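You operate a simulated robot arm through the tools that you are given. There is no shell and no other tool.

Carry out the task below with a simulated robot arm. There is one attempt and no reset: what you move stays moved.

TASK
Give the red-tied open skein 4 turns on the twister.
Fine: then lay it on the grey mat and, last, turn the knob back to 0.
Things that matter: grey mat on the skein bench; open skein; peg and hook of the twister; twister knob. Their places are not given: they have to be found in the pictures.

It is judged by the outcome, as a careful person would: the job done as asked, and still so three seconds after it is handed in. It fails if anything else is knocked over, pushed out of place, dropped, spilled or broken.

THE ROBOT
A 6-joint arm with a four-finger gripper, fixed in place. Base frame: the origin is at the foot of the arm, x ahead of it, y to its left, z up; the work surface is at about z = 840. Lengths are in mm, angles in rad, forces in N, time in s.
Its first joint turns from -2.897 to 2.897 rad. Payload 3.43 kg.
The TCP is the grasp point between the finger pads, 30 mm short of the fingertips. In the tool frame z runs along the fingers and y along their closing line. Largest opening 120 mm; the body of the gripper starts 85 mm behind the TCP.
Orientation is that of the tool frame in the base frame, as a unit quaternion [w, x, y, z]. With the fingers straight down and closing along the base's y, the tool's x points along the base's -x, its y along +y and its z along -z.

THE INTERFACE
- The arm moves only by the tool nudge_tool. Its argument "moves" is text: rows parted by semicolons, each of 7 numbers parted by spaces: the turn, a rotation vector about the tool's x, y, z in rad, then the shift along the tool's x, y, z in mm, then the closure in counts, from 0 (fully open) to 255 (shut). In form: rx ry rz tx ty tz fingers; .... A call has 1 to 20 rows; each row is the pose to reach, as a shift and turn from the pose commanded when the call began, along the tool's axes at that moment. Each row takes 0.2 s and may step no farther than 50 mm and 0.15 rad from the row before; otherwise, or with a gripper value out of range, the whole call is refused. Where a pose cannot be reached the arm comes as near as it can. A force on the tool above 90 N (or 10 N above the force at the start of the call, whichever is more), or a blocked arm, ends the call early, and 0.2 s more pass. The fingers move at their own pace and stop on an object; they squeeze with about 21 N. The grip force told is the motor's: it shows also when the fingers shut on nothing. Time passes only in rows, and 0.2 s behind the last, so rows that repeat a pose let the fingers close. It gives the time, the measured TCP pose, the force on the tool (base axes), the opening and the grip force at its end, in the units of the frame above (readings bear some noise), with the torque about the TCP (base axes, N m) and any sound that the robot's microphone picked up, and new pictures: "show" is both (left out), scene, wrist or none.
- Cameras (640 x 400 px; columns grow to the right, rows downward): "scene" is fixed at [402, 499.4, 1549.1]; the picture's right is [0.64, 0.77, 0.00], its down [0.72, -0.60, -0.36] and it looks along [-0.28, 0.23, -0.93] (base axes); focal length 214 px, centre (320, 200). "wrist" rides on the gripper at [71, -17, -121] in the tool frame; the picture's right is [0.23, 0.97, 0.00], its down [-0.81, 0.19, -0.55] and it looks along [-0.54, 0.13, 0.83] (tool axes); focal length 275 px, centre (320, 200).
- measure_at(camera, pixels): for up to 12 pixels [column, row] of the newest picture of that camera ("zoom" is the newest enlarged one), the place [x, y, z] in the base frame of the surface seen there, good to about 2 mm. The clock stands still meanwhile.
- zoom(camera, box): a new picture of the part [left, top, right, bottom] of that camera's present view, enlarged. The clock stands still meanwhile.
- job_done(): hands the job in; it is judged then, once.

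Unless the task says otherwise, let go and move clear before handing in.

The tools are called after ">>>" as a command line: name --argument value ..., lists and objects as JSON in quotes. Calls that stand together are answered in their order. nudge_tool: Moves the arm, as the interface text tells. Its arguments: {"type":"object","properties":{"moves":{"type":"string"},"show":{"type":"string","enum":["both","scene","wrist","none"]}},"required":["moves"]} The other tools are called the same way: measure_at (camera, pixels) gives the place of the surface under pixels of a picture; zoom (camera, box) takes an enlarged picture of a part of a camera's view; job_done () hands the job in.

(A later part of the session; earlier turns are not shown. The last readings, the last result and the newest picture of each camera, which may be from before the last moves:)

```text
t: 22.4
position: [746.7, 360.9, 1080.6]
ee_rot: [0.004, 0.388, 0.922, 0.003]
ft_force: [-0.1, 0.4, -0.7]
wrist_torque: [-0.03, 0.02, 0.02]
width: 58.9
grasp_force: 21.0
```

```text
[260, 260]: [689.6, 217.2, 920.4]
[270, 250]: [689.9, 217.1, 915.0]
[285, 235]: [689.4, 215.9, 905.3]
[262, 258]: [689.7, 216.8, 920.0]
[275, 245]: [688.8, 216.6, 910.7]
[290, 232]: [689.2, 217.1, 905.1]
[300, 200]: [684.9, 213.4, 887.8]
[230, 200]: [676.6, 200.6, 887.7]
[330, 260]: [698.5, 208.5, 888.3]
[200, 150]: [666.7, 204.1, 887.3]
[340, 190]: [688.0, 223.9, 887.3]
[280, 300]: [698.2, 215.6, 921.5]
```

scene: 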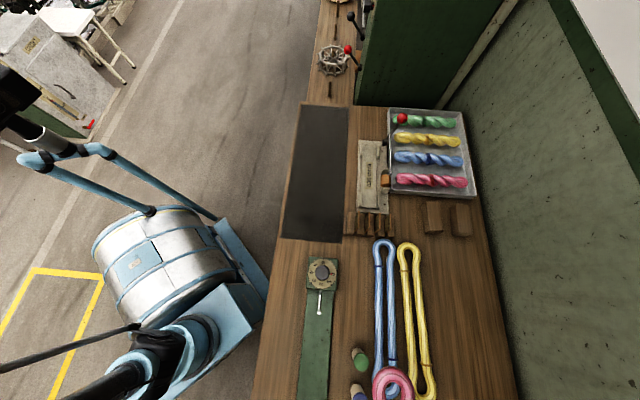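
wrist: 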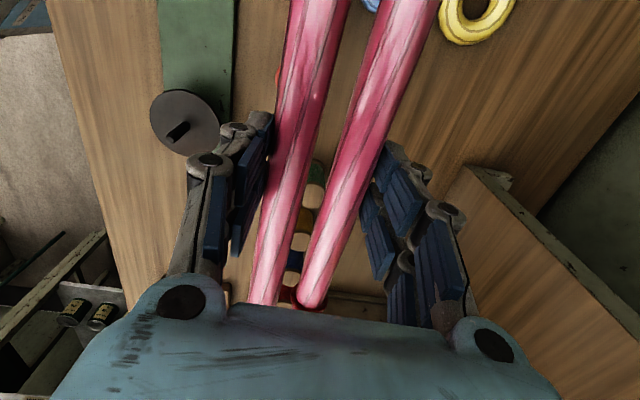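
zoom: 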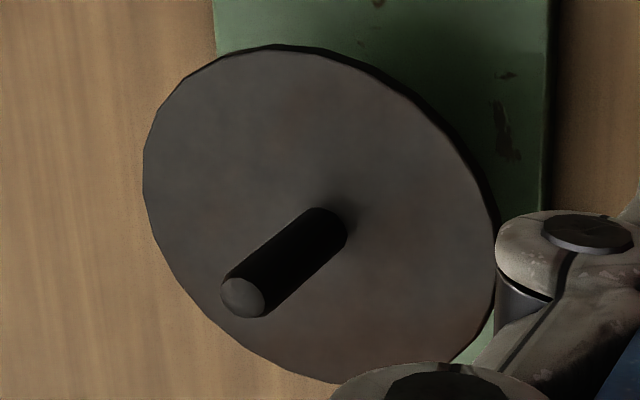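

>>> measure_at --camera "zoom" --pixels '[[243, 295], [236, 300], [250, 290], [290, 255], [300, 248], [310, 240], [275, 270], [300, 270], [315, 255], [335, 235], [270, 245], [320, 210]]'

>>> measure_at --camera "wrist" --pixels '[[200, 60], [150, 120], [155, 100], [170, 90], [200, 92], [217, 120], [170, 150], [185, 155]]'

```text
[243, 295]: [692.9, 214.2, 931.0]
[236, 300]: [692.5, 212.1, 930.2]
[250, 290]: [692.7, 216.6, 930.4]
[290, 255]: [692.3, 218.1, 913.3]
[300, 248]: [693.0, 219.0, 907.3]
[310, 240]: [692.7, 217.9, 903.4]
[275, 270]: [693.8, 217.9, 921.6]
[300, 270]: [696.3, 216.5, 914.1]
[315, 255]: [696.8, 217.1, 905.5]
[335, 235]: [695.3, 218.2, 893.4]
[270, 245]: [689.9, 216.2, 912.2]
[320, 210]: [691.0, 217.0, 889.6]
```

```text
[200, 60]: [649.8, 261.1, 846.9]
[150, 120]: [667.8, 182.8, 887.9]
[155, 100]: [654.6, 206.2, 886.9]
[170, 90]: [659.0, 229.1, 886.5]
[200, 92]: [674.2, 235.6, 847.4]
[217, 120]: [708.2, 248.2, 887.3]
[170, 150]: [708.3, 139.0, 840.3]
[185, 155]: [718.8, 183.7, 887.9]
```

The peg pin axis is at (693,213), top z=931, on a disc of radius 39 at z≈887. Now I re-measure the hook pin in the scene picture.

>>> zoom --camera "scene" --box '[304, 280, 336, 320]'

>>> measure_at --camera "zoom" --pixels '[[307, 325], [312, 322], [300, 318], [308, 332], [314, 330], [302, 328], [308, 316], [318, 280], [325, 280], [318, 220], [326, 130], [332, 100]]'

```text
10.00 times, centred on (320, 300) of scene
```

zoom: 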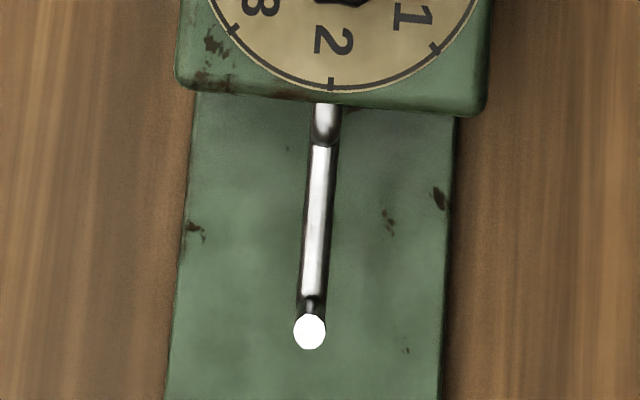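

```text
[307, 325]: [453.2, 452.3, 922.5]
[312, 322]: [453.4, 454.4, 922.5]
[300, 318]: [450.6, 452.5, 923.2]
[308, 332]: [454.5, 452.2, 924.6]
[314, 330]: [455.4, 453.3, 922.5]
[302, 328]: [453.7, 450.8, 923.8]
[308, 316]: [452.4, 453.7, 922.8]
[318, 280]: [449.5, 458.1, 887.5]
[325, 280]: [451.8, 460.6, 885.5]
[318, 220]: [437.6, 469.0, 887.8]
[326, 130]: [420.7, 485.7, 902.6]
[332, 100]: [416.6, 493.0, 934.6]
```

The hook pin top is at (454,453,923) with about 39 mm of room between pin and crank for the loop's tip. I now move over the twister so both loops come above their pins: TCP (579,326), z≈1000 first.

>>> nudge_tool --moves "0 0 0 23 -36 0 255; 0 0 0 46 -72 0 255; 0 0 0 69 -108 10 255; 0 0 -0.003 92 -144 20 255; 0 0 -0.006 92 -144 50 255; 0 0 -0.006 92 -144 80 255; 0 0 -0.006 92 -144 80 255; 0 0 -0.006 92 -144 80 255"

```text
t: 24.2
position: [580.3, 327.6, 998.8]
ee_rot: [0.005, 0.385, 0.923, 0.004]
ft_force: [-0.2, 0.1, -0.9]
wrist_torque: [0.02, 0.0, 0.0]
width: 58.8
grasp_force: 21.2
```

scene: 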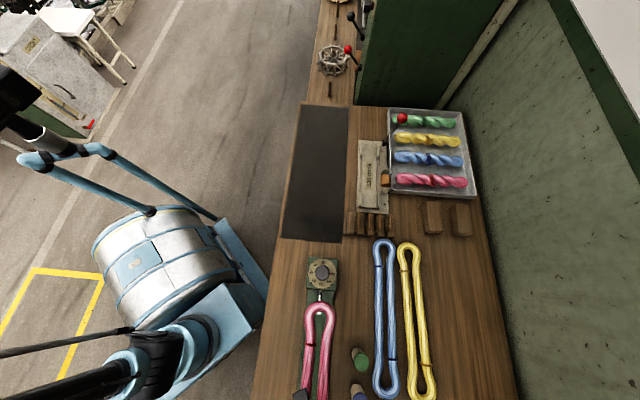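
wrist: 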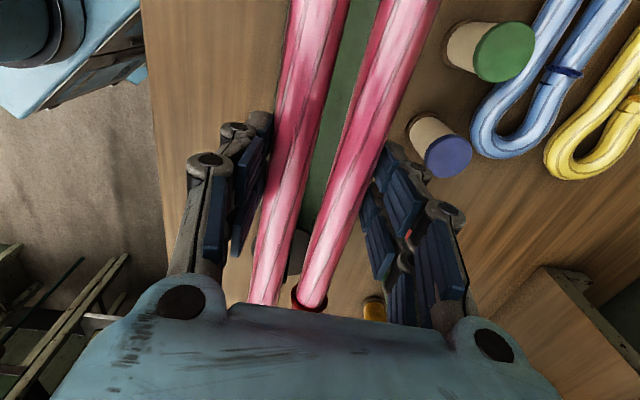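

The far loop hangs above the hook at scene (320,315). I zoom in and measure its ridge to check the alignment with the hook pin.

>>> zoom --camera "scene" --box '[290, 285, 350, 360]'

>>> measure_at --camera "zoom" --pixels '[[325, 118], [305, 125], [345, 125], [268, 170], [378, 165], [275, 200], [375, 200], [310, 160], [340, 160], [262, 250], [370, 250], [322, 105]]'

```text
5.33 times, centred on (320, 322) of scene
```

zoom: 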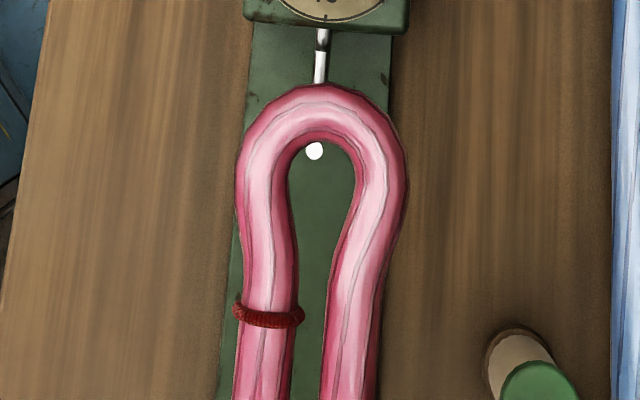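

```text
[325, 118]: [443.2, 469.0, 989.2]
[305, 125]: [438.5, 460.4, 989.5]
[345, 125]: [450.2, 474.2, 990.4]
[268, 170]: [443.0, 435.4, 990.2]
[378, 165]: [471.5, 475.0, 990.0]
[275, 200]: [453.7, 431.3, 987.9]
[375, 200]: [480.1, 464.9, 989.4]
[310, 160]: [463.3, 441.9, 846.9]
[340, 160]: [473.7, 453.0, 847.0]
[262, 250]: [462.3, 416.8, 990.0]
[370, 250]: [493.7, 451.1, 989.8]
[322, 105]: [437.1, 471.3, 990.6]
```

The loop tip is about 21 mm behind the hook pin (good), but the loop sits about 3.5 mm too far outward. I shift 3 mm inward and go down 38 mm, then check.

>>> nudge_tool --moves "0 0 0 0 -3 0 255; 0 0 0 0 -3 15 255; 0 0 0 0 -3 28 255; 0 0 0 0 -3 38 255; 0 0 0 0 -3 38 255; 0 0 0 0 -3 38 255"

>>> zoom --camera "scene" --box '[290, 285, 350, 360]'

>>> measure_at --camera "zoom" --pixels '[[325, 118], [322, 112], [268, 170], [260, 170], [370, 165], [362, 165], [275, 200], [365, 200], [262, 250], [360, 250], [315, 145], [315, 150]]'

```text
t: 25.6
position: [579.0, 327.3, 960.0]
ee_rot: [0.004, 0.385, 0.923, 0.004]
ft_force: [0.2, 0.0, -1.2]
wrist_torque: [0.01, -0.04, -0.03]
width: 59.2
grasp_force: 21.0
```

scene: 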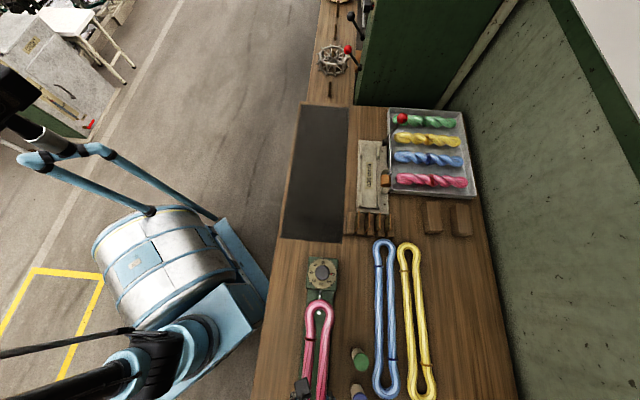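
wrist: 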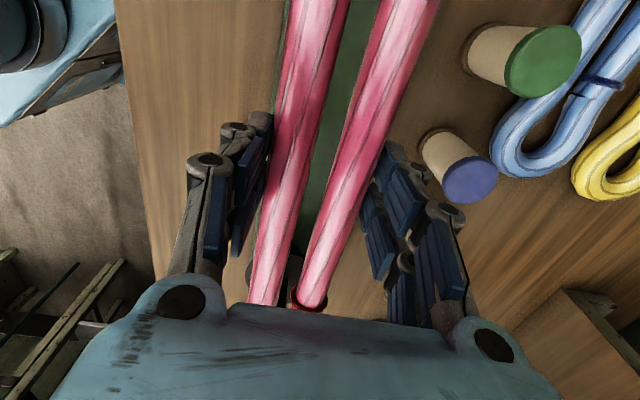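

```text
5.33 times, centred on (320, 322) of scene
```

zoom: 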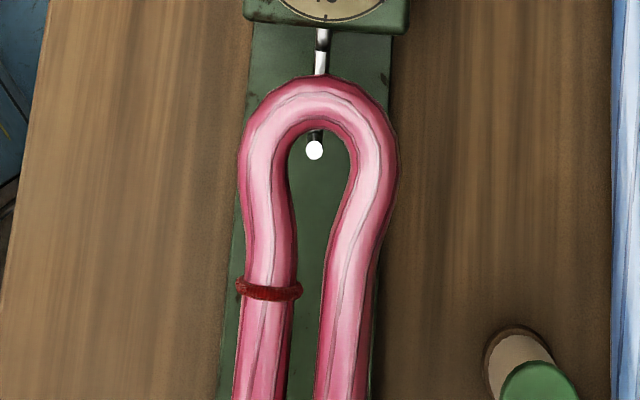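

```text
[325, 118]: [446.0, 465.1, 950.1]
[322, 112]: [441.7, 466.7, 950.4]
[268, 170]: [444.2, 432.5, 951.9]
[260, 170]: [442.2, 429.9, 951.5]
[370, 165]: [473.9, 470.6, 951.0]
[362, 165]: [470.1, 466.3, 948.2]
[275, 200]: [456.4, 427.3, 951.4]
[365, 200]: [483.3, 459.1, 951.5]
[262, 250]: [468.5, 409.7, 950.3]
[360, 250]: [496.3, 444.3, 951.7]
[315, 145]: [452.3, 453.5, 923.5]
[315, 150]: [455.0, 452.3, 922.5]
```

The hook pin now shows inside the far loop at scene zoom (314,150), roughly centred. I check the peg in the wrist picture between the strands near (293,270).

>>> zoom --camera "wrist" --box '[240, 230, 350, 310]'

>>> measure_at --camera "zoom" --pixels '[[290, 180], [300, 200], [310, 210], [295, 220], [280, 240], [320, 190], [290, 160], [400, 230], [200, 210], [100, 130]]'

```text
5.00 times, centred on (295, 270) of wrist
```

zoom: 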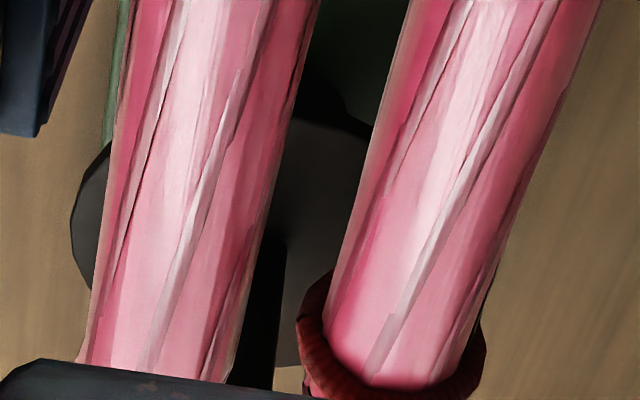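

```text
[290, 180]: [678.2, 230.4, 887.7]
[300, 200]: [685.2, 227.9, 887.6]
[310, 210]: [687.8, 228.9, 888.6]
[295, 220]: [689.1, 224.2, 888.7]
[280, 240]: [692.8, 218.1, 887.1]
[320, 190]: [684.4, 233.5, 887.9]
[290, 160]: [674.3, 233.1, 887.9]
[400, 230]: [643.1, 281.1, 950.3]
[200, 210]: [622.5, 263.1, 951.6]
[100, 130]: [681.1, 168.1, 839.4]
```

The peg pin shows at wrist zoom (265,300) between the strands, a little nearer the left strand, the same 2–3 mm offset as at the hook. I shift 2.5 mm more inward and lower another 20 mm.

>>> nudge_tool --moves "0 0 0 0 -2.5 0 255; 0 0 0 0 -2.5 8 255; 0 0 0 0 -2.5 15 255; 0 0 0 0 -2.5 20 255; 0 0 0 0 -2.5 20 255"

>>> zoom --camera "scene" --box '[290, 285, 350, 360]'

>>> zoom --camera "wrist" --box '[240, 230, 350, 310]'

```text
t: 26.8
position: [577.8, 325.3, 941.1]
ee_rot: [0.005, 0.385, 0.923, 0.003]
ft_force: [0.3, 0.6, -1.0]
wrist_torque: [-0.03, -0.01, 0.01]
width: 58.9
grasp_force: 21.3
```

scene: 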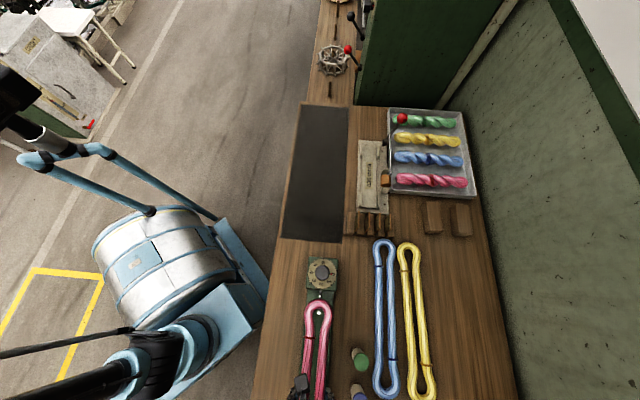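
wrist: 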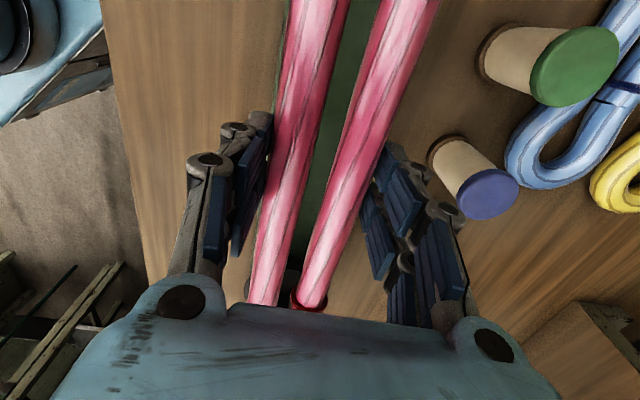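

```text
5.33 times, centred on (320, 322) of scene
```

zoom: 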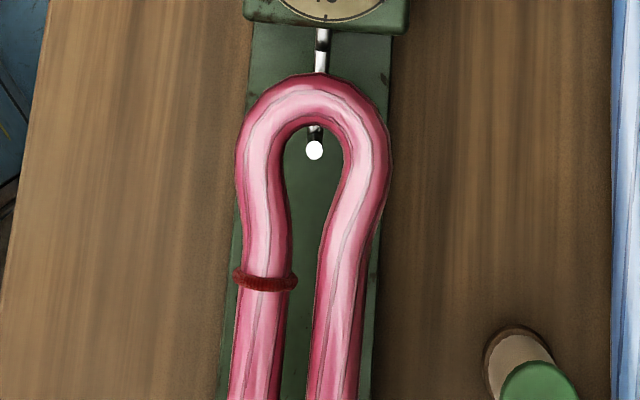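

```text
5.00 times, centred on (295, 270) of wrist
```

zoom: 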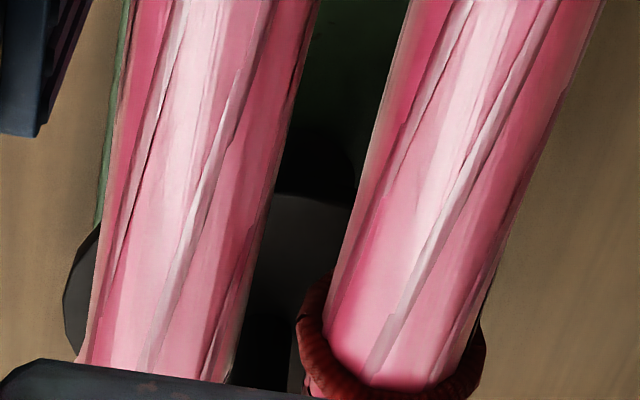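

Both pins are now centred in their loops. I lower the last 20 mm in small steps onto the rod and disc.

>>> nudge_tool --moves "0 0 0 0 0 6 255; 0 0 0 0 0 11 255; 0 0 0 0 0 15 255; 0 0 0 0 0 17 255; 0 0 0 0 0 17 255"

>>> zoom --camera "scene" --box '[290, 285, 350, 360]'

>>> measure_at --camera "zoom" --pixels '[[322, 105], [262, 170], [365, 165], [260, 220], [350, 220], [315, 150], [322, 60], [250, 350], [330, 350]]'

```text
t: 28.0
position: [577.5, 325.6, 923.3]
ee_rot: [0.005, 0.385, 0.923, 0.002]
ft_force: [-0.2, 0.0, -0.8]
wrist_torque: [0.0, -0.04, 0.0]
width: 58.7
grasp_force: 21.3
```

scene: 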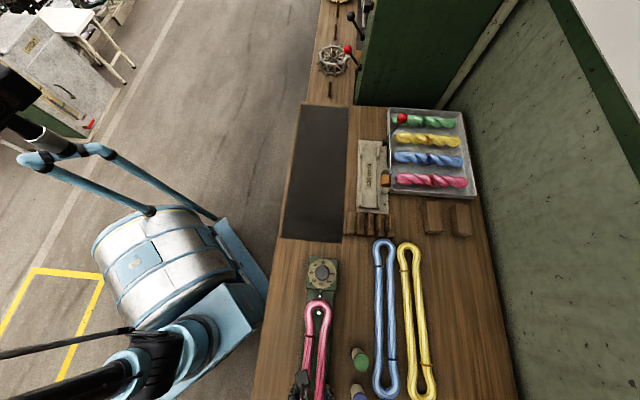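
wrist: 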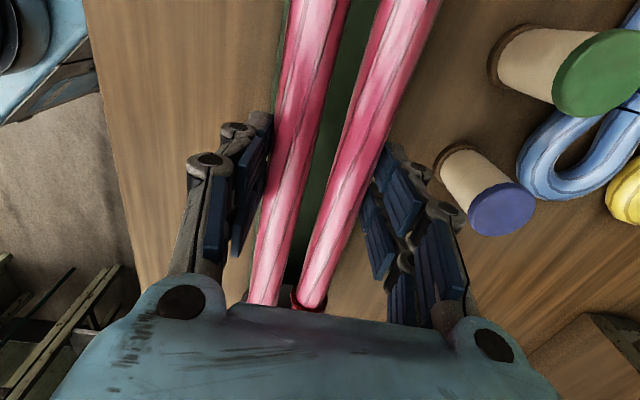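

```text
5.33 times, centred on (320, 322) of scene
```

zoom: 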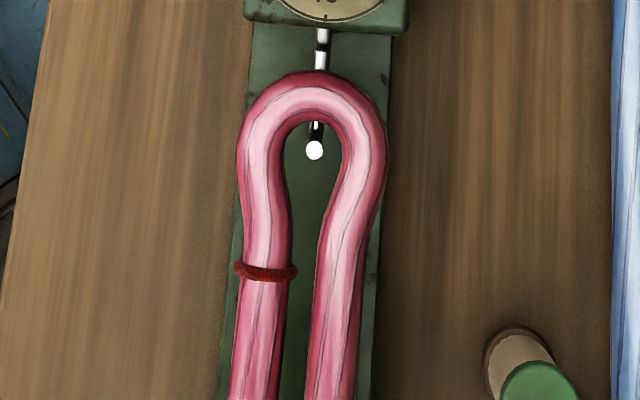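

```text
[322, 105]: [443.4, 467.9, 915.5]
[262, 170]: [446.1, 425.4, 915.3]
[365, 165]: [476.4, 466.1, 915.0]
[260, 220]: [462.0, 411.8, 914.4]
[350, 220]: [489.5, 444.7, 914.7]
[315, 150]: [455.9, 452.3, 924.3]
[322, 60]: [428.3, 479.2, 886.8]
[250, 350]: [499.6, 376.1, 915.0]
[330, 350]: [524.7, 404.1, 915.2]
```

Strand tops are at z=915, so about 3 mm remain to the rod and disc, still no contact force. I lower 3 mm and then open the fingers.

>>> nudge_tool --moves "0 0 0 0 0 1.5 255; 0 0 0 0 0 3 255; 0 0 0 0 0 3 255; 0 0 0 0 0 3 255" --show "none"

```text
t: 29.0
position: [578.2, 323.5, 920.4]
ee_rot: [0.005, 0.385, 0.923, 0.003]
ft_force: [-1.1, 0.5, -1.1]
wrist_torque: [-0.02, 0.02, 0.0]
width: 58.8
grasp_force: 21.1
```

At z=920.4, about on the rests, with still no load change. I open the fingers to about 85 mm and look.

>>> nudge_tool --moves "0 0 0 0 0 0 118; 0 0 0 0 0 0 100; 0 0 0 0 0 0 75; 0 0 0 0 0 0 75; 0 0 0 0 0 0 75"

>>> zoom --camera "scene" --box '[290, 285, 350, 360]'

>>> measure_at --camera "zoom" --pixels '[[322, 105], [262, 170], [365, 165], [260, 220], [350, 220], [315, 150], [322, 60], [250, 350], [330, 350]]'

```text
t: 30.2
position: [578.5, 324.1, 920.4]
ee_rot: [0.005, 0.385, 0.923, 0.003]
ft_force: [0.4, 1.0, 0.6]
wrist_torque: [0.02, 0.0, 0.01]
width: 84.9
grasp_force: 0.1
```

scene: 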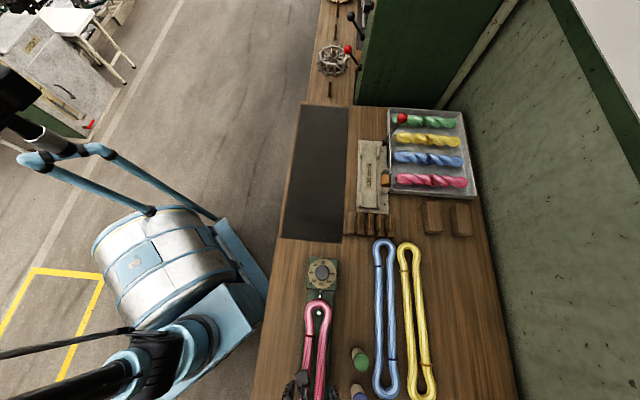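
wrist: 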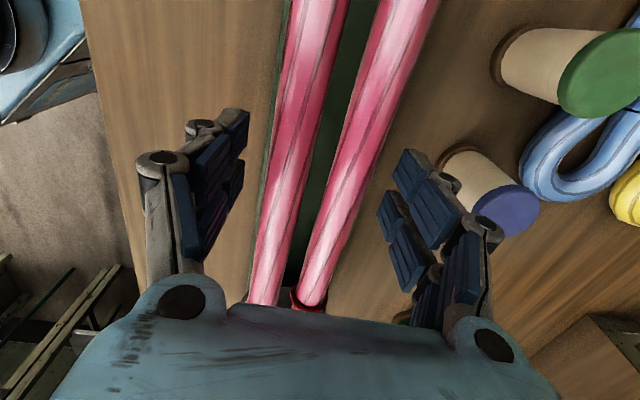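

```text
5.33 times, centred on (320, 322) of scene
```

zoom: 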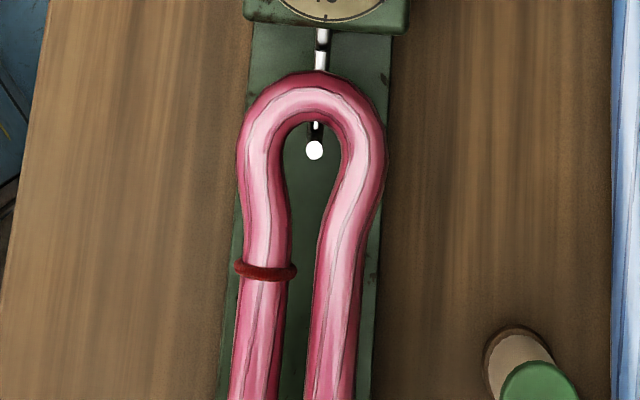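

```text
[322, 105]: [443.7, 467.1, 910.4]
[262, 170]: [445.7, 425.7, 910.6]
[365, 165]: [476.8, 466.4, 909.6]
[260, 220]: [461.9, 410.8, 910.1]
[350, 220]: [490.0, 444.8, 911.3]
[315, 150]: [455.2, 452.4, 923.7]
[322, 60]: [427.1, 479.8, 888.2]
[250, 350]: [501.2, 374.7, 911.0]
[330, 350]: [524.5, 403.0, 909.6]
```

The skein rests level on rod and disc (tops z≈910) with the hook pin inside its loop. I withdraw straight up and back to look at the peg end.

>>> nudge_tool --moves "0 0 0 0 0 -15 75; 0 0 0 0 0 -45 75; 0 0 0 0 0 -90 75; 0 0 0 0 0 -135 75; 0 0 0 0 0 -180 75; 0 0 0 0 0 -220 75; 0 0 0 0 0 -220 75"

>>> zoom --camera "wrist" --box '[220, 100, 400, 310]'

```text
t: 31.8
position: [576.1, 324.3, 1142.6]
ee_rot: [0.004, 0.385, 0.923, 0.003]
ft_force: [0.2, -0.6, 0.2]
wrist_torque: [-0.02, -0.02, 0.0]
width: 84.8
grasp_force: 0.0
```

scene: 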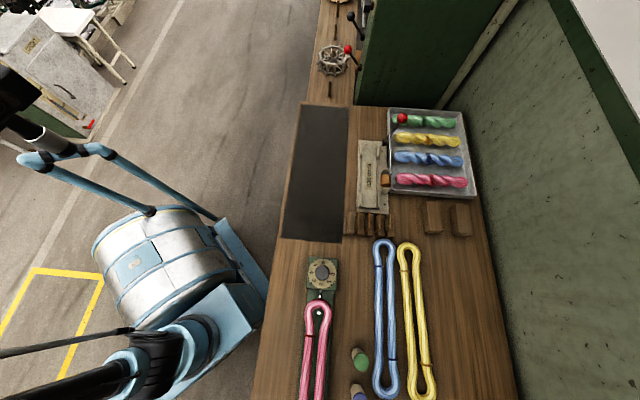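
wrist: 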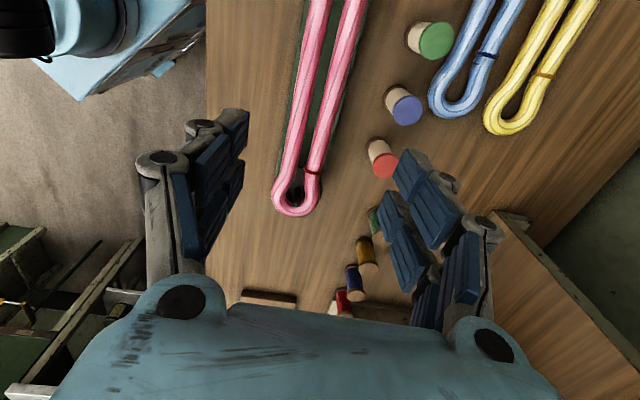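

```text
1.90 times, centred on (310, 205) of wrist
```

zoom: 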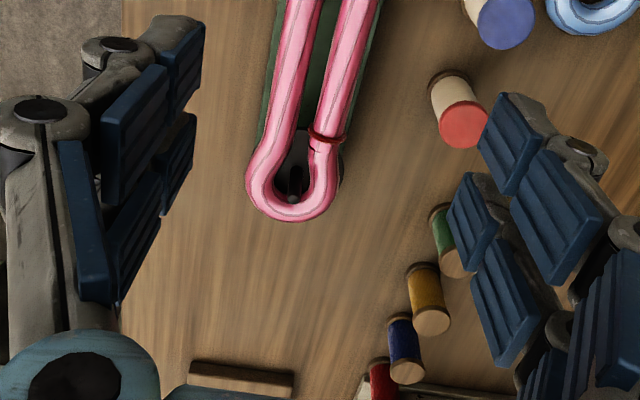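

The peg pin stands inside the near loop (wrist (295,195)), so the skein hangs on both. Next the knob: I zoom in on the dial to find its centre, size and pointer.

>>> zoom --camera "scene" --box '[298, 250, 348, 300]'

>>> measure_at --camera "zoom" --pixels '[[340, 180], [300, 180], [380, 180], [340, 140], [340, 220], [285, 180], [395, 180], [335, 120], [335, 240], [410, 190], [440, 190], [420, 192]]'

```text
8.00 times, centred on (323, 275) of scene
```

zoom: 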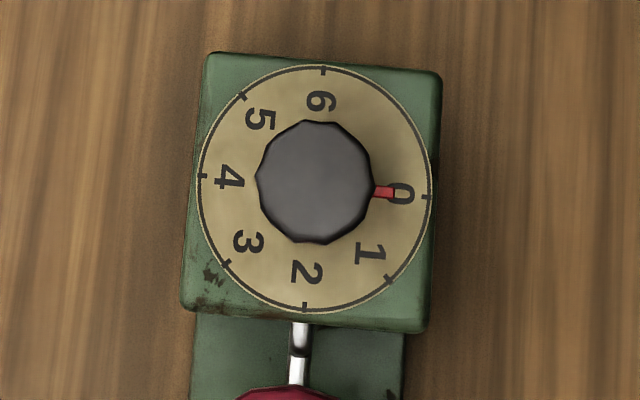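

```text
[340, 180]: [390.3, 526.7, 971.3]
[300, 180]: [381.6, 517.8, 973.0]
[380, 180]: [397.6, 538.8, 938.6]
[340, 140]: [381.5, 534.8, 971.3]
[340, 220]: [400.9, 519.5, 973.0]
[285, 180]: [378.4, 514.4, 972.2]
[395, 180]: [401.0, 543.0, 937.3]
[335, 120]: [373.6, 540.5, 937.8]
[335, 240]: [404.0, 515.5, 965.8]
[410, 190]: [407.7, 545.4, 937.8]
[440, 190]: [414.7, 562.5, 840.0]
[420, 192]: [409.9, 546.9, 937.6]
```

The knob is about 36 mm across with its axis near (385,520), top z=972, dial z=937, pointer at 0; the marks go clockwise 45° apiece, so 4 is half a turn clockwise. I move above the knob and test in free air how far the tool can turn clockwise.

>>> nudge_tool --moves "0 0 0.1 27 0 4 75; 0 0 0.25 55 0 8 75; 0 0 0.4 82 0 13 75; 0 0 0.55 110 0 17 75; 0 0 0.7 137 0 21 75; 0 0 0.85 165 0 25 75; 0 0 1.0 192 1 29 75; 0 0 1.15 220 1 34 75; 0 0 1.3 247 1 38 75; 0 0 1.45 274 1 42 75; 0 0 1.57 274 1 42 75; 0 0 1.57 274 1 42 75"

```text
t: 34.4
position: [524.8, 431.8, 1100.9]
ee_rot: [-0.018, 0.849, 0.528, -0.004]
ft_force: [-0.6, 0.8, -0.9]
wrist_torque: [0.01, 0.02, 0.01]
width: 84.8
grasp_force: 0.0
out of reach, approached as far as the arm can: row 8, 9, 10, 11, 12
```

scene: 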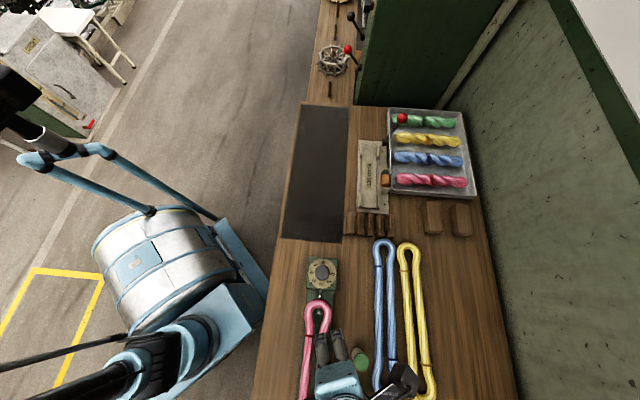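
wrist: 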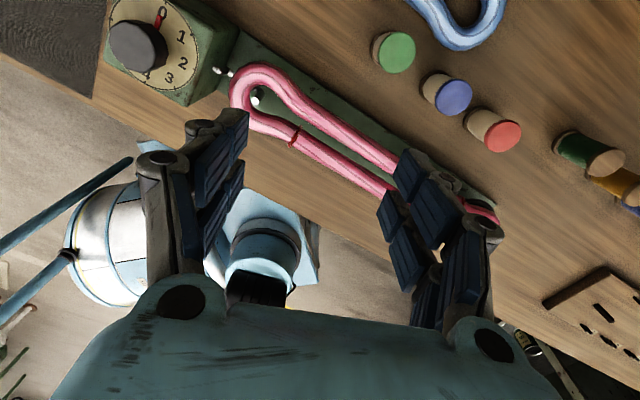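

The clockwise limit lies near φ≈−26° here, so I must begin the turn from the other side. I go over the knob while turning counter-clockwise by 3 rad, in free air at z≈1100.

>>> nudge_tool --moves "0 0 -0.15 3.5 -33 0 75; 0 0 -0.3 7 -66 0 75; 0 0 -0.45 10.5 -99 0 75; 0 0 -0.6 14 -132 0 75; 0 0 -0.75 17.5 -164 0 75; 0 0 -0.9 17.5 -164 0 75; 0 0 -1.05 17.5 -164 0 75; 0 0 -1.2 17.5 -164 0 75; 0 0 -1.35 17.5 -164 0 75; 0 0 -1.5 17.5 -164 0 75; 0 0 -1.65 17.5 -164 0 75; 0 0 -1.8 17.5 -164 0 75; 0 0 -1.95 17.5 -164 0 75; 0 0 -2.1 17.5 -164 0 75; 0 0 -2.25 17.5 -164 0 75; 0 0 -2.4 17.5 -164 0 75; 0 0 -2.55 17.5 -164 0 75; 0 0 -2.7 17.5 -164 0 75; 0 0 -2.85 17.5 -164 0 75; 0 0 -3.0 17.5 -164 0 75" --show "wrist"

```text
t: 38.6
position: [383.6, 517.5, 1110.2]
ee_rot: [-0.005, -0.47, 0.882, 0.017]
ft_force: [0.2, -0.8, 0.2]
wrist_torque: [0.01, 0.0, 0.01]
width: 84.8
grasp_force: 0.0
```

wrist: 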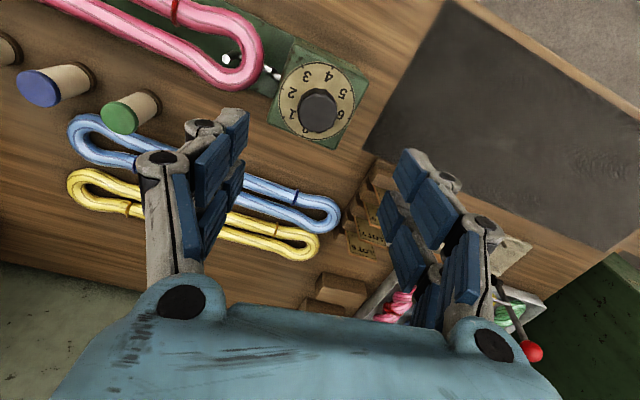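

At φ≈146° over the knob with a small 2° tilt left from the limit. I remove the tilt and test turning further counter-clockwise.

>>> nudge_tool --moves "0.0347 0.0072 0 0 0 0 75; 0.0347 0.0072 0 0 0 0 75" --show "none"

>>> nudge_tool --moves "0 0 -0.15 0 0 0 100; 0 0 -0.3 0 0 0 100; 0 0 -0.45 0 0 0 100; 0 0 -0.6 0 0 0 100; 0 0 -0.75 0 0 0 100; 0 0 -0.9 0 0 0 100; 0 0 -1.05 0 0 0 100; 0 0 -1.2 0 0 0 100; 0 0 -1.35 0 0 0 100; 0 0 -1.5 0 0 0 100; 0 0 -1.65 0 0 0 100; 0 0 -1.8 0 0 0 100; 0 0 -1.95 0 0 0 100; 0 0 -2.1 0 0 0 100; 0 0 -2.18 0 0 0 100; 0 0 -2.18 0 0 0 100"

```text
t: 39.2
position: [383.4, 517.4, 1109.5]
ee_rot: [0.0, -0.469, 0.883, 0.001]
ft_force: [0.4, 0.1, 0.3]
wrist_torque: [0.0, 0.01, 0.0]
width: 84.7
grasp_force: 0.1
```

```text
t: 42.6
position: [383.7, 515.9, 1110.5]
ee_rot: [0.0, 1.0, 0.007, 0.0]
ft_force: [0.0, 0.1, 0.3]
wrist_torque: [0.01, 0.02, -0.01]
width: 73.0
grasp_force: 0.1
```

scene: 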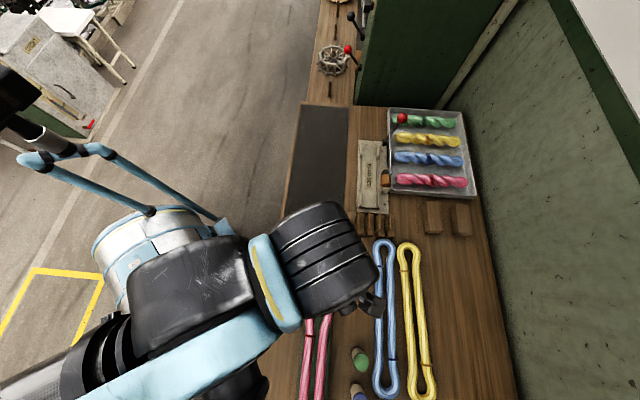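
wrist: 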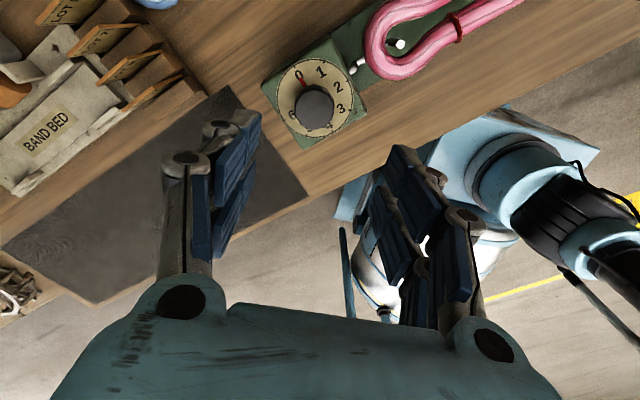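

The tool reached φ≈271° and can turn clockwise half a turn from here. I measure the knob from this wrist view at (315,102) to refine its centre.

>>> zoom --camera "wrist" --box '[255, 35, 375, 155]'

>>> measure_at --camera "zoom" --pixels '[[310, 230], [270, 225], [350, 230], [310, 200], [310, 260], [262, 230], [365, 230], [312, 190], [285, 145], [200, 220], [430, 240], [320, 330]]'

```text
3.33 times, centred on (315, 95) of wrist
```

zoom: 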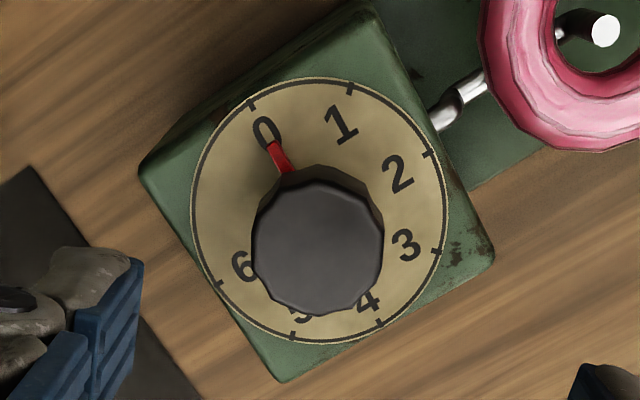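

```text
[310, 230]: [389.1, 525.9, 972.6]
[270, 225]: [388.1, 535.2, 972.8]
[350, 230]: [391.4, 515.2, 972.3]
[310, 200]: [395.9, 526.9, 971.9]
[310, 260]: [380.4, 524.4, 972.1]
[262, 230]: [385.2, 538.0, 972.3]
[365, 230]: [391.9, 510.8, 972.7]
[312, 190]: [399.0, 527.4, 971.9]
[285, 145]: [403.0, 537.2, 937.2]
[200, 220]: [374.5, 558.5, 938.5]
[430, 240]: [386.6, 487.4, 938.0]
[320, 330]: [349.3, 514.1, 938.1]
```

The two views give a knob centre of about (384.8,521.3). I correct by (+1.2,+4.4) mm, turn 0.17 rad more to keep the fingers off the pointer, and lower to z≈1015 with a 70 mm opening.

>>> nudge_tool --moves "0 0 -0.08 0.6 -2 10 106; 0 0 -0.17 1.2 -4.4 35 106; 0 0 -0.17 1.2 -4.4 65 106; 0 0 -0.17 1.2 -4.4 95 106; 0 0 -0.17 1.2 -4.4 95 106; 0 0 -0.17 1.2 -4.4 95 106" --show "wrist"

>>> zoom --camera "wrist" --box '[200, 60, 440, 260]'

```text
t: 44.0
position: [384.7, 519.8, 1015.1]
ee_rot: [0.0, 0.996, 0.092, 0.001]
ft_force: [-0.5, -0.1, 0.7]
wrist_torque: [-0.02, -0.01, 0.01]
width: 70.1
grasp_force: 0.0
```

wrist: 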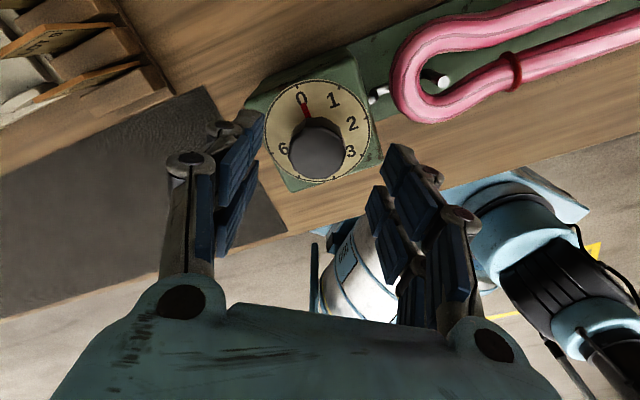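

```text
2.00 times, centred on (320, 160) of wrist
```

zoom: 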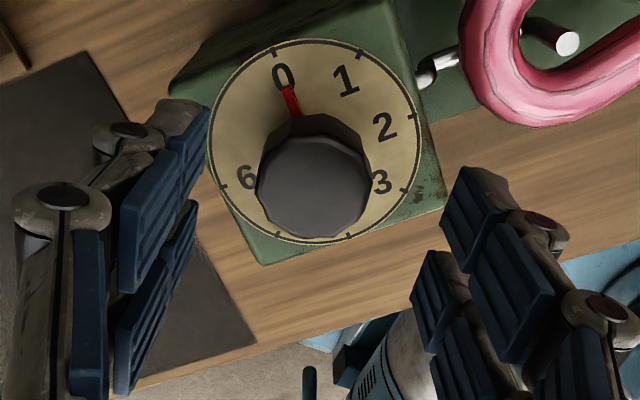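

The knob top sits at wrist (317,152), about 2 mm off along the closing line. I correct that and lower to z≈976 so that the fingers straddle the knob.

>>> nudge_tool --moves "0 0 0 1 -2 5 106; 0 0 0 1 -2 15 106; 0 0 0 1 -2 27 106; 0 0 0 1 -2 39 106; 0 0 0 1 -2 39 106; 0 0 0 1 -2 39 106" --show "wrist"

>>> zoom --camera "wrist" --box '[200, 100, 440, 300]'

```text
t: 45.4
position: [385.5, 521.8, 976.6]
ee_rot: [0.001, 0.996, 0.091, 0.001]
ft_force: [-0.3, 0.6, 0.7]
wrist_torque: [0.03, 0.01, -0.02]
width: 70.0
grasp_force: 0.1
```

wrist: 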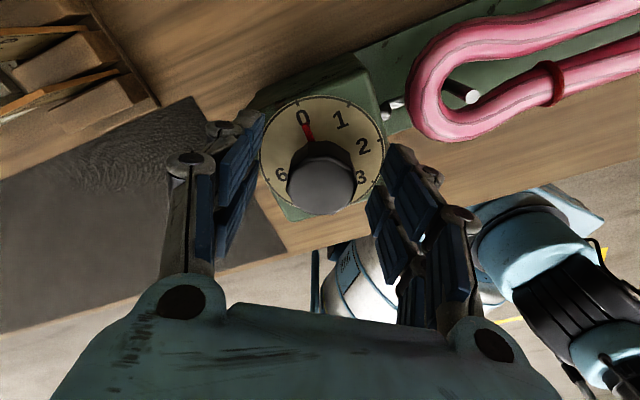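

```text
2.00 times, centred on (320, 200) of wrist
```

zoom: 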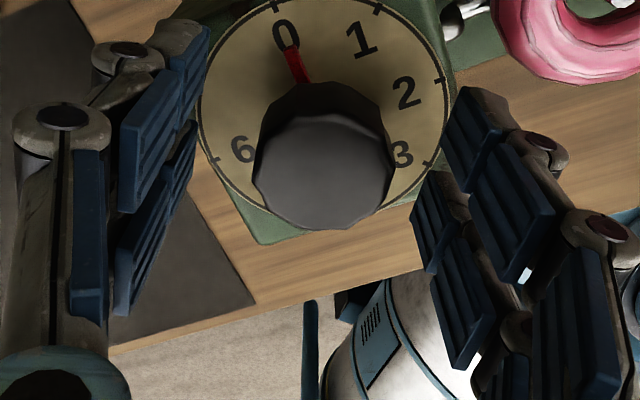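

The knob is now centred between the fingers, the red pointer clear of both. I close on it.

>>> nudge_tool --moves "0 0 0 0 0 0 140; 0 0 0 0 0 0 165; 0 0 0 0 0 0 190; 0 0 0 0 0 0 255; 0 0 0 0 0 0 255" --show "wrist"

```text
t: 46.6
position: [384.4, 522.1, 977.0]
ee_rot: [0.0, 0.996, 0.092, -0.001]
ft_force: [1.7, -25.6, -8.9]
wrist_torque: [-0.78, -0.14, 0.06]
width: 36.4
grasp_force: 45.6
```

wrist: 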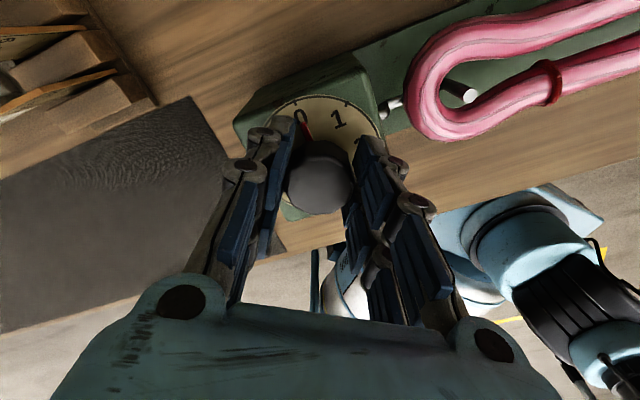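

The knob is held at 36.4 mm, but a side force of −25 N in y shows I am slightly off-centre. I ease the tool 1.2 mm along its y.

>>> nudge_tool --moves "0 0 0 0 0.6 0 255; 0 0 0 0 1.2 0 255; 0 0 0 0 1.2 0 255" --show "none"

```text
t: 47.4
position: [385.3, 522.2, 977.0]
ee_rot: [-0.001, 0.996, 0.091, -0.002]
ft_force: [-3.8, -17.4, -30.3]
wrist_torque: [-0.1, -0.22, 0.0]
width: 36.2
grasp_force: 44.9
```

The side force fell to −17 N while a downward pull of −30 N built up. I ease further along y and a little down.

>>> nudge_tool --moves "0 0 0 0 0.6 0.3 255; 0 0 0 0 1.2 0.6 255; 0 0 0 0 1.2 0.6 255" --show "none"

```text
t: 48.2
position: [385.4, 521.7, 977.2]
ee_rot: [0.0, 0.996, 0.092, -0.001]
ft_force: [-16.0, 11.8, 8.6]
wrist_torque: [0.33, 1.02, -0.01]
width: 36.3
grasp_force: 45.0
```

The lateral forces are now small enough (about 16 N) and within what the grip tolerates. I begin turning clockwise (tool +z), 0.6 rad first, and watch pointer and forces.

>>> nudge_tool --moves "0 0 0.1 0 -0.4 0 255; 0 0 0.2 0 -0.4 0 255; 0 0 0.3 0 -0.4 0 255; 0 0 0.4 0 -0.4 0 255; 0 0 0.5 0 -0.4 0 255; 0 0 0.6 0 -0.4 0 255; 0 0 0.6 0 -0.4 0 255"

>>> zoom --camera "wrist" --box '[200, 60, 440, 260]'

```text
t: 49.8
position: [386.4, 521.6, 977.1]
ee_rot: [0.0, 0.978, -0.208, 0.0]
ft_force: [-10.8, 19.3, 33.2]
wrist_torque: [0.36, 0.15, -0.06]
width: 36.3
grasp_force: 45.2
```

scene: 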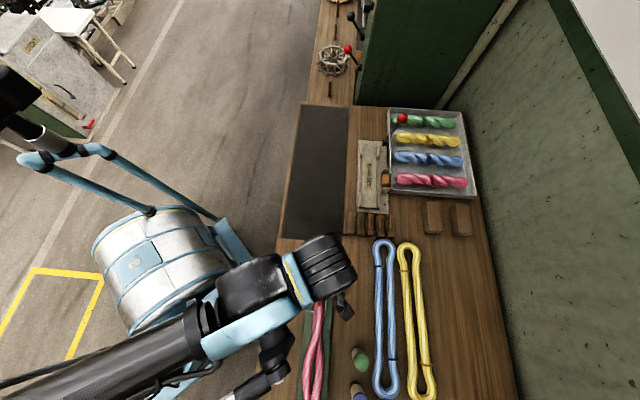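
wrist: 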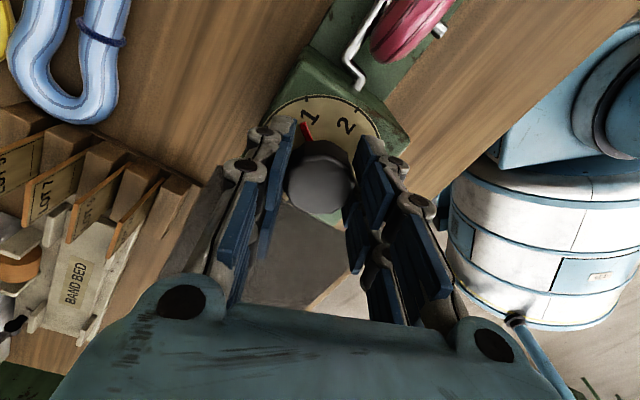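

```text
2.00 times, centred on (320, 160) of wrist
```

zoom: 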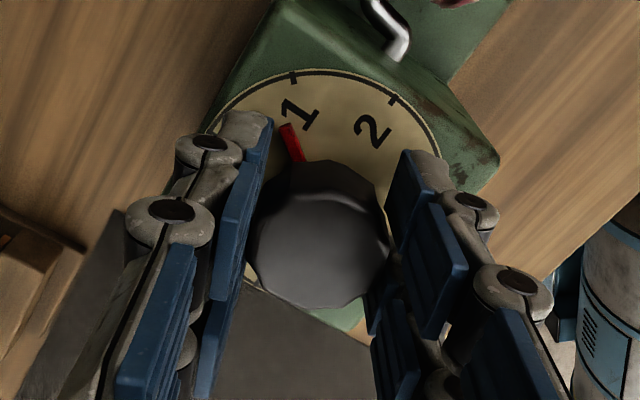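

The pointer moved toward 1 and the skein's strands begin to cross (scene (316,350)), so the knob drives the hook. I continue clockwise another 0.9 rad, easing 0.6 mm up.

>>> nudge_tool --moves "0 0 0.1 0 0 -0.6 255; 0 0 0.2 0 0 -0.6 255; 0 0 0.3 0 0 -0.6 255; 0 0 0.4 0 0 -0.6 255; 0 0 0.5 0 0 -0.6 255; 0 0 0.6 0 0 -0.6 255; 0 0 0.7 0 0 -0.6 255; 0 0 0.8 0 0 -0.6 255; 0 0 0.9 0 0 -0.6 255; 0 0 0.9 0 0 -0.6 255"

>>> zoom --camera "wrist" --box '[200, 60, 440, 260]'

```text
t: 52.0
position: [384.4, 521.2, 977.2]
ee_rot: [0.002, 0.791, -0.612, 0.0]
ft_force: [-54.6, -23.5, -29.6]
wrist_torque: [-0.62, 0.76, 0.03]
width: 36.0
grasp_force: 44.9
```

scene: 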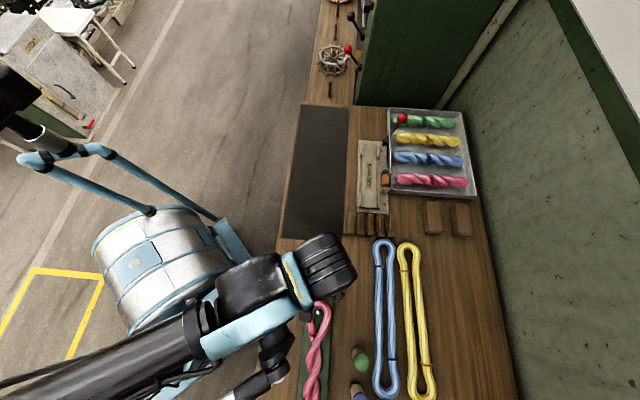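
wrist: 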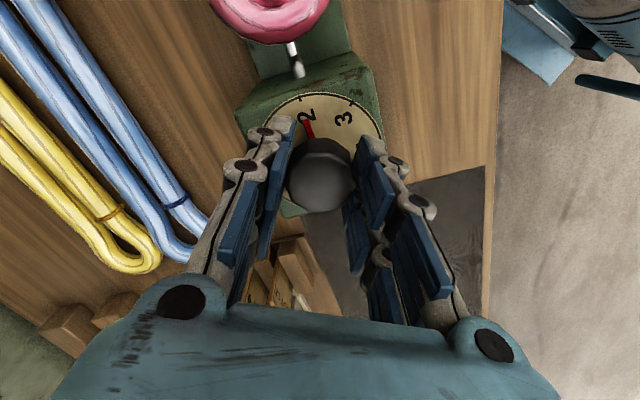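

```text
2.00 times, centred on (320, 160) of wrist
```

zoom: 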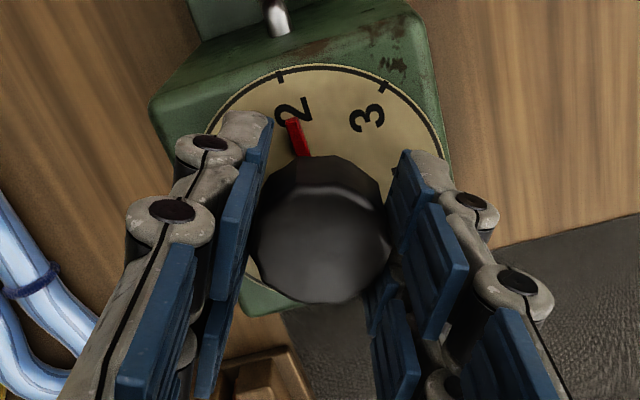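

The pointer is close to 2 and the skein shows two twists; the side force has grown to 59 N along tool +y. I ease 1.8 mm that way before continuing.

>>> nudge_tool --moves "0 0 0 0 0.6 0.2 255; 0 0 0 0 1.2 0.4 255; 0 0 0 0 1.8 0.6 255; 0 0 0 0 1.8 0.6 255" --show "none"

```text
t: 53.0
position: [382.8, 521.6, 977.6]
ee_rot: [0.0, 0.791, -0.612, -0.001]
ft_force: [-34.3, -11.9, -22.4]
wrist_torque: [-0.08, 0.87, 0.01]
width: 35.9
grasp_force: 44.9
```

>>> nudge_tool --moves "0 0 0 0 0.7 0.3 255; 0 0 0 0 1.4 0.6 255; 0 0 0 0 2.0 0.9 255; 0 0 0 0 2.0 0.9 255" --show "none"

```text
t: 54.0
position: [384.0, 521.1, 976.7]
ee_rot: [-0.001, 0.791, -0.612, 0.0]
ft_force: [14.8, 24.5, 42.2]
wrist_torque: [0.85, -0.46, -0.09]
width: 36.3
grasp_force: 44.8
```

Now the forces have swung to the other side (25 N, 42 N up); I back off slightly and turn on clockwise 0.8 rad.

>>> nudge_tool --moves "0 0 0 0 -0.4 -0.4 255; 0 0 0.1 0 -0.6 -0.8 255; 0 0 0.2 0 -0.6 -0.8 255; 0 0 0.3 0 -0.6 -0.8 255; 0 0 0.4 0 -0.6 -0.8 255; 0 0 0.5 0 -0.6 -0.8 255; 0 0 0.6 0 -0.6 -0.8 255; 0 0 0.7 0 -0.6 -0.8 255; 0 0 0.8 0 -0.6 -0.8 255; 0 0 0.8 0 -0.6 -0.8 255"

>>> zoom --camera "wrist" --box '[200, 60, 440, 260]'

```text
t: 56.2
position: [382.4, 521.3, 975.9]
ee_rot: [-0.001, -0.489, 0.872, 0.0]
ft_force: [8.5, 26.2, 6.8]
wrist_torque: [0.7, -0.11, -0.01]
width: 35.9
grasp_force: 45.2
```

scene: 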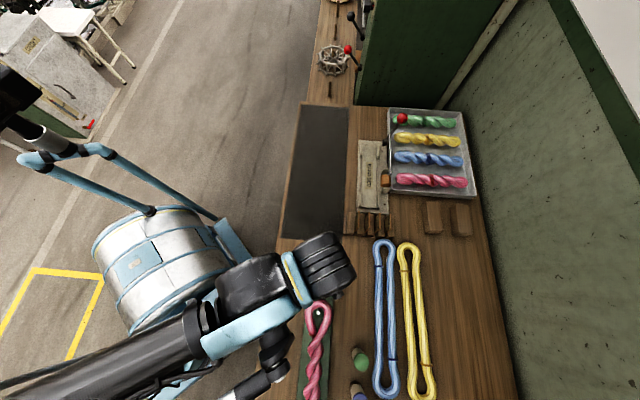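
wrist: 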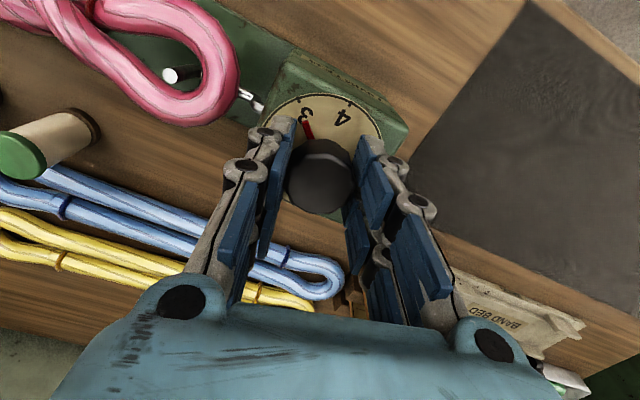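

```text
2.00 times, centred on (320, 160) of wrist
```

zoom: 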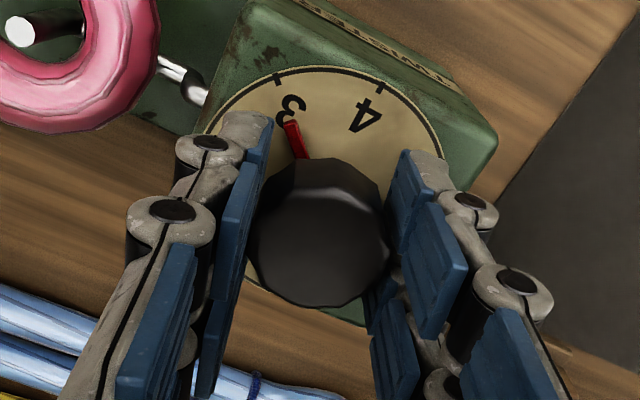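

The pointer is just short of 3 and holds its place relative to the fingers, so nothing slips. I turn the remaining 0.84 rad to reach 4.

>>> nudge_tool --moves "0 0 0.1 0 0 0 255; 0 0 0.2 0 0 0 255; 0 0 0.3 0 0 0 255; 0 0 0.4 0 0 0 255; 0 0 0.5 0 0 0 255; 0 0 0.6 0 0 0 255; 0 0 0.7 0 0 0 255; 0 0 0.78 0 0 0 255; 0 0 0.84 0 0 0 255; 0 0 0.84 0 0 0 255; 0 0 0.84 0 0 0 255"

>>> zoom --camera "wrist" --box '[240, 60, 400, 190]'

```text
t: 58.6
position: [383.0, 521.5, 975.9]
ee_rot: [-0.001, -0.093, 0.996, 0.0]
ft_force: [-0.2, 35.2, -1.9]
wrist_torque: [0.87, 0.07, 0.04]
width: 36.0
grasp_force: 44.9
```

scene: 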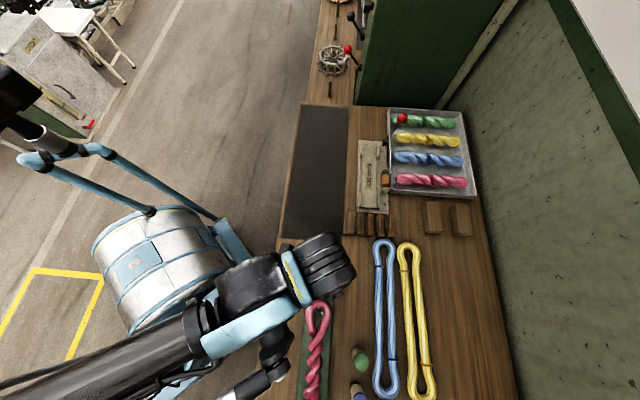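
wrist: 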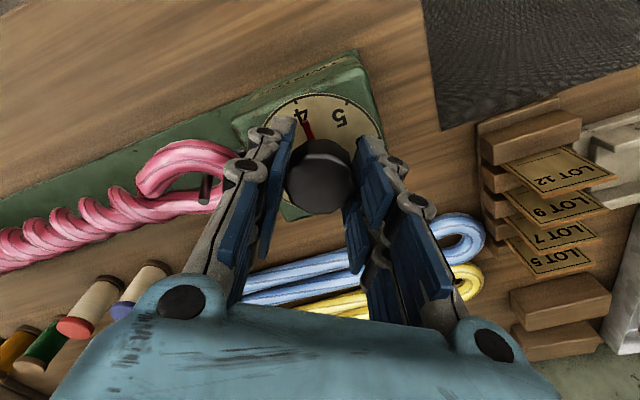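

```text
3.08 times, centred on (320, 125) of wrist
```

zoom: 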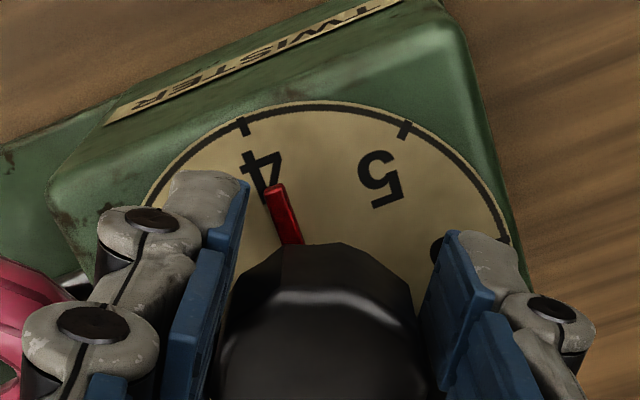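

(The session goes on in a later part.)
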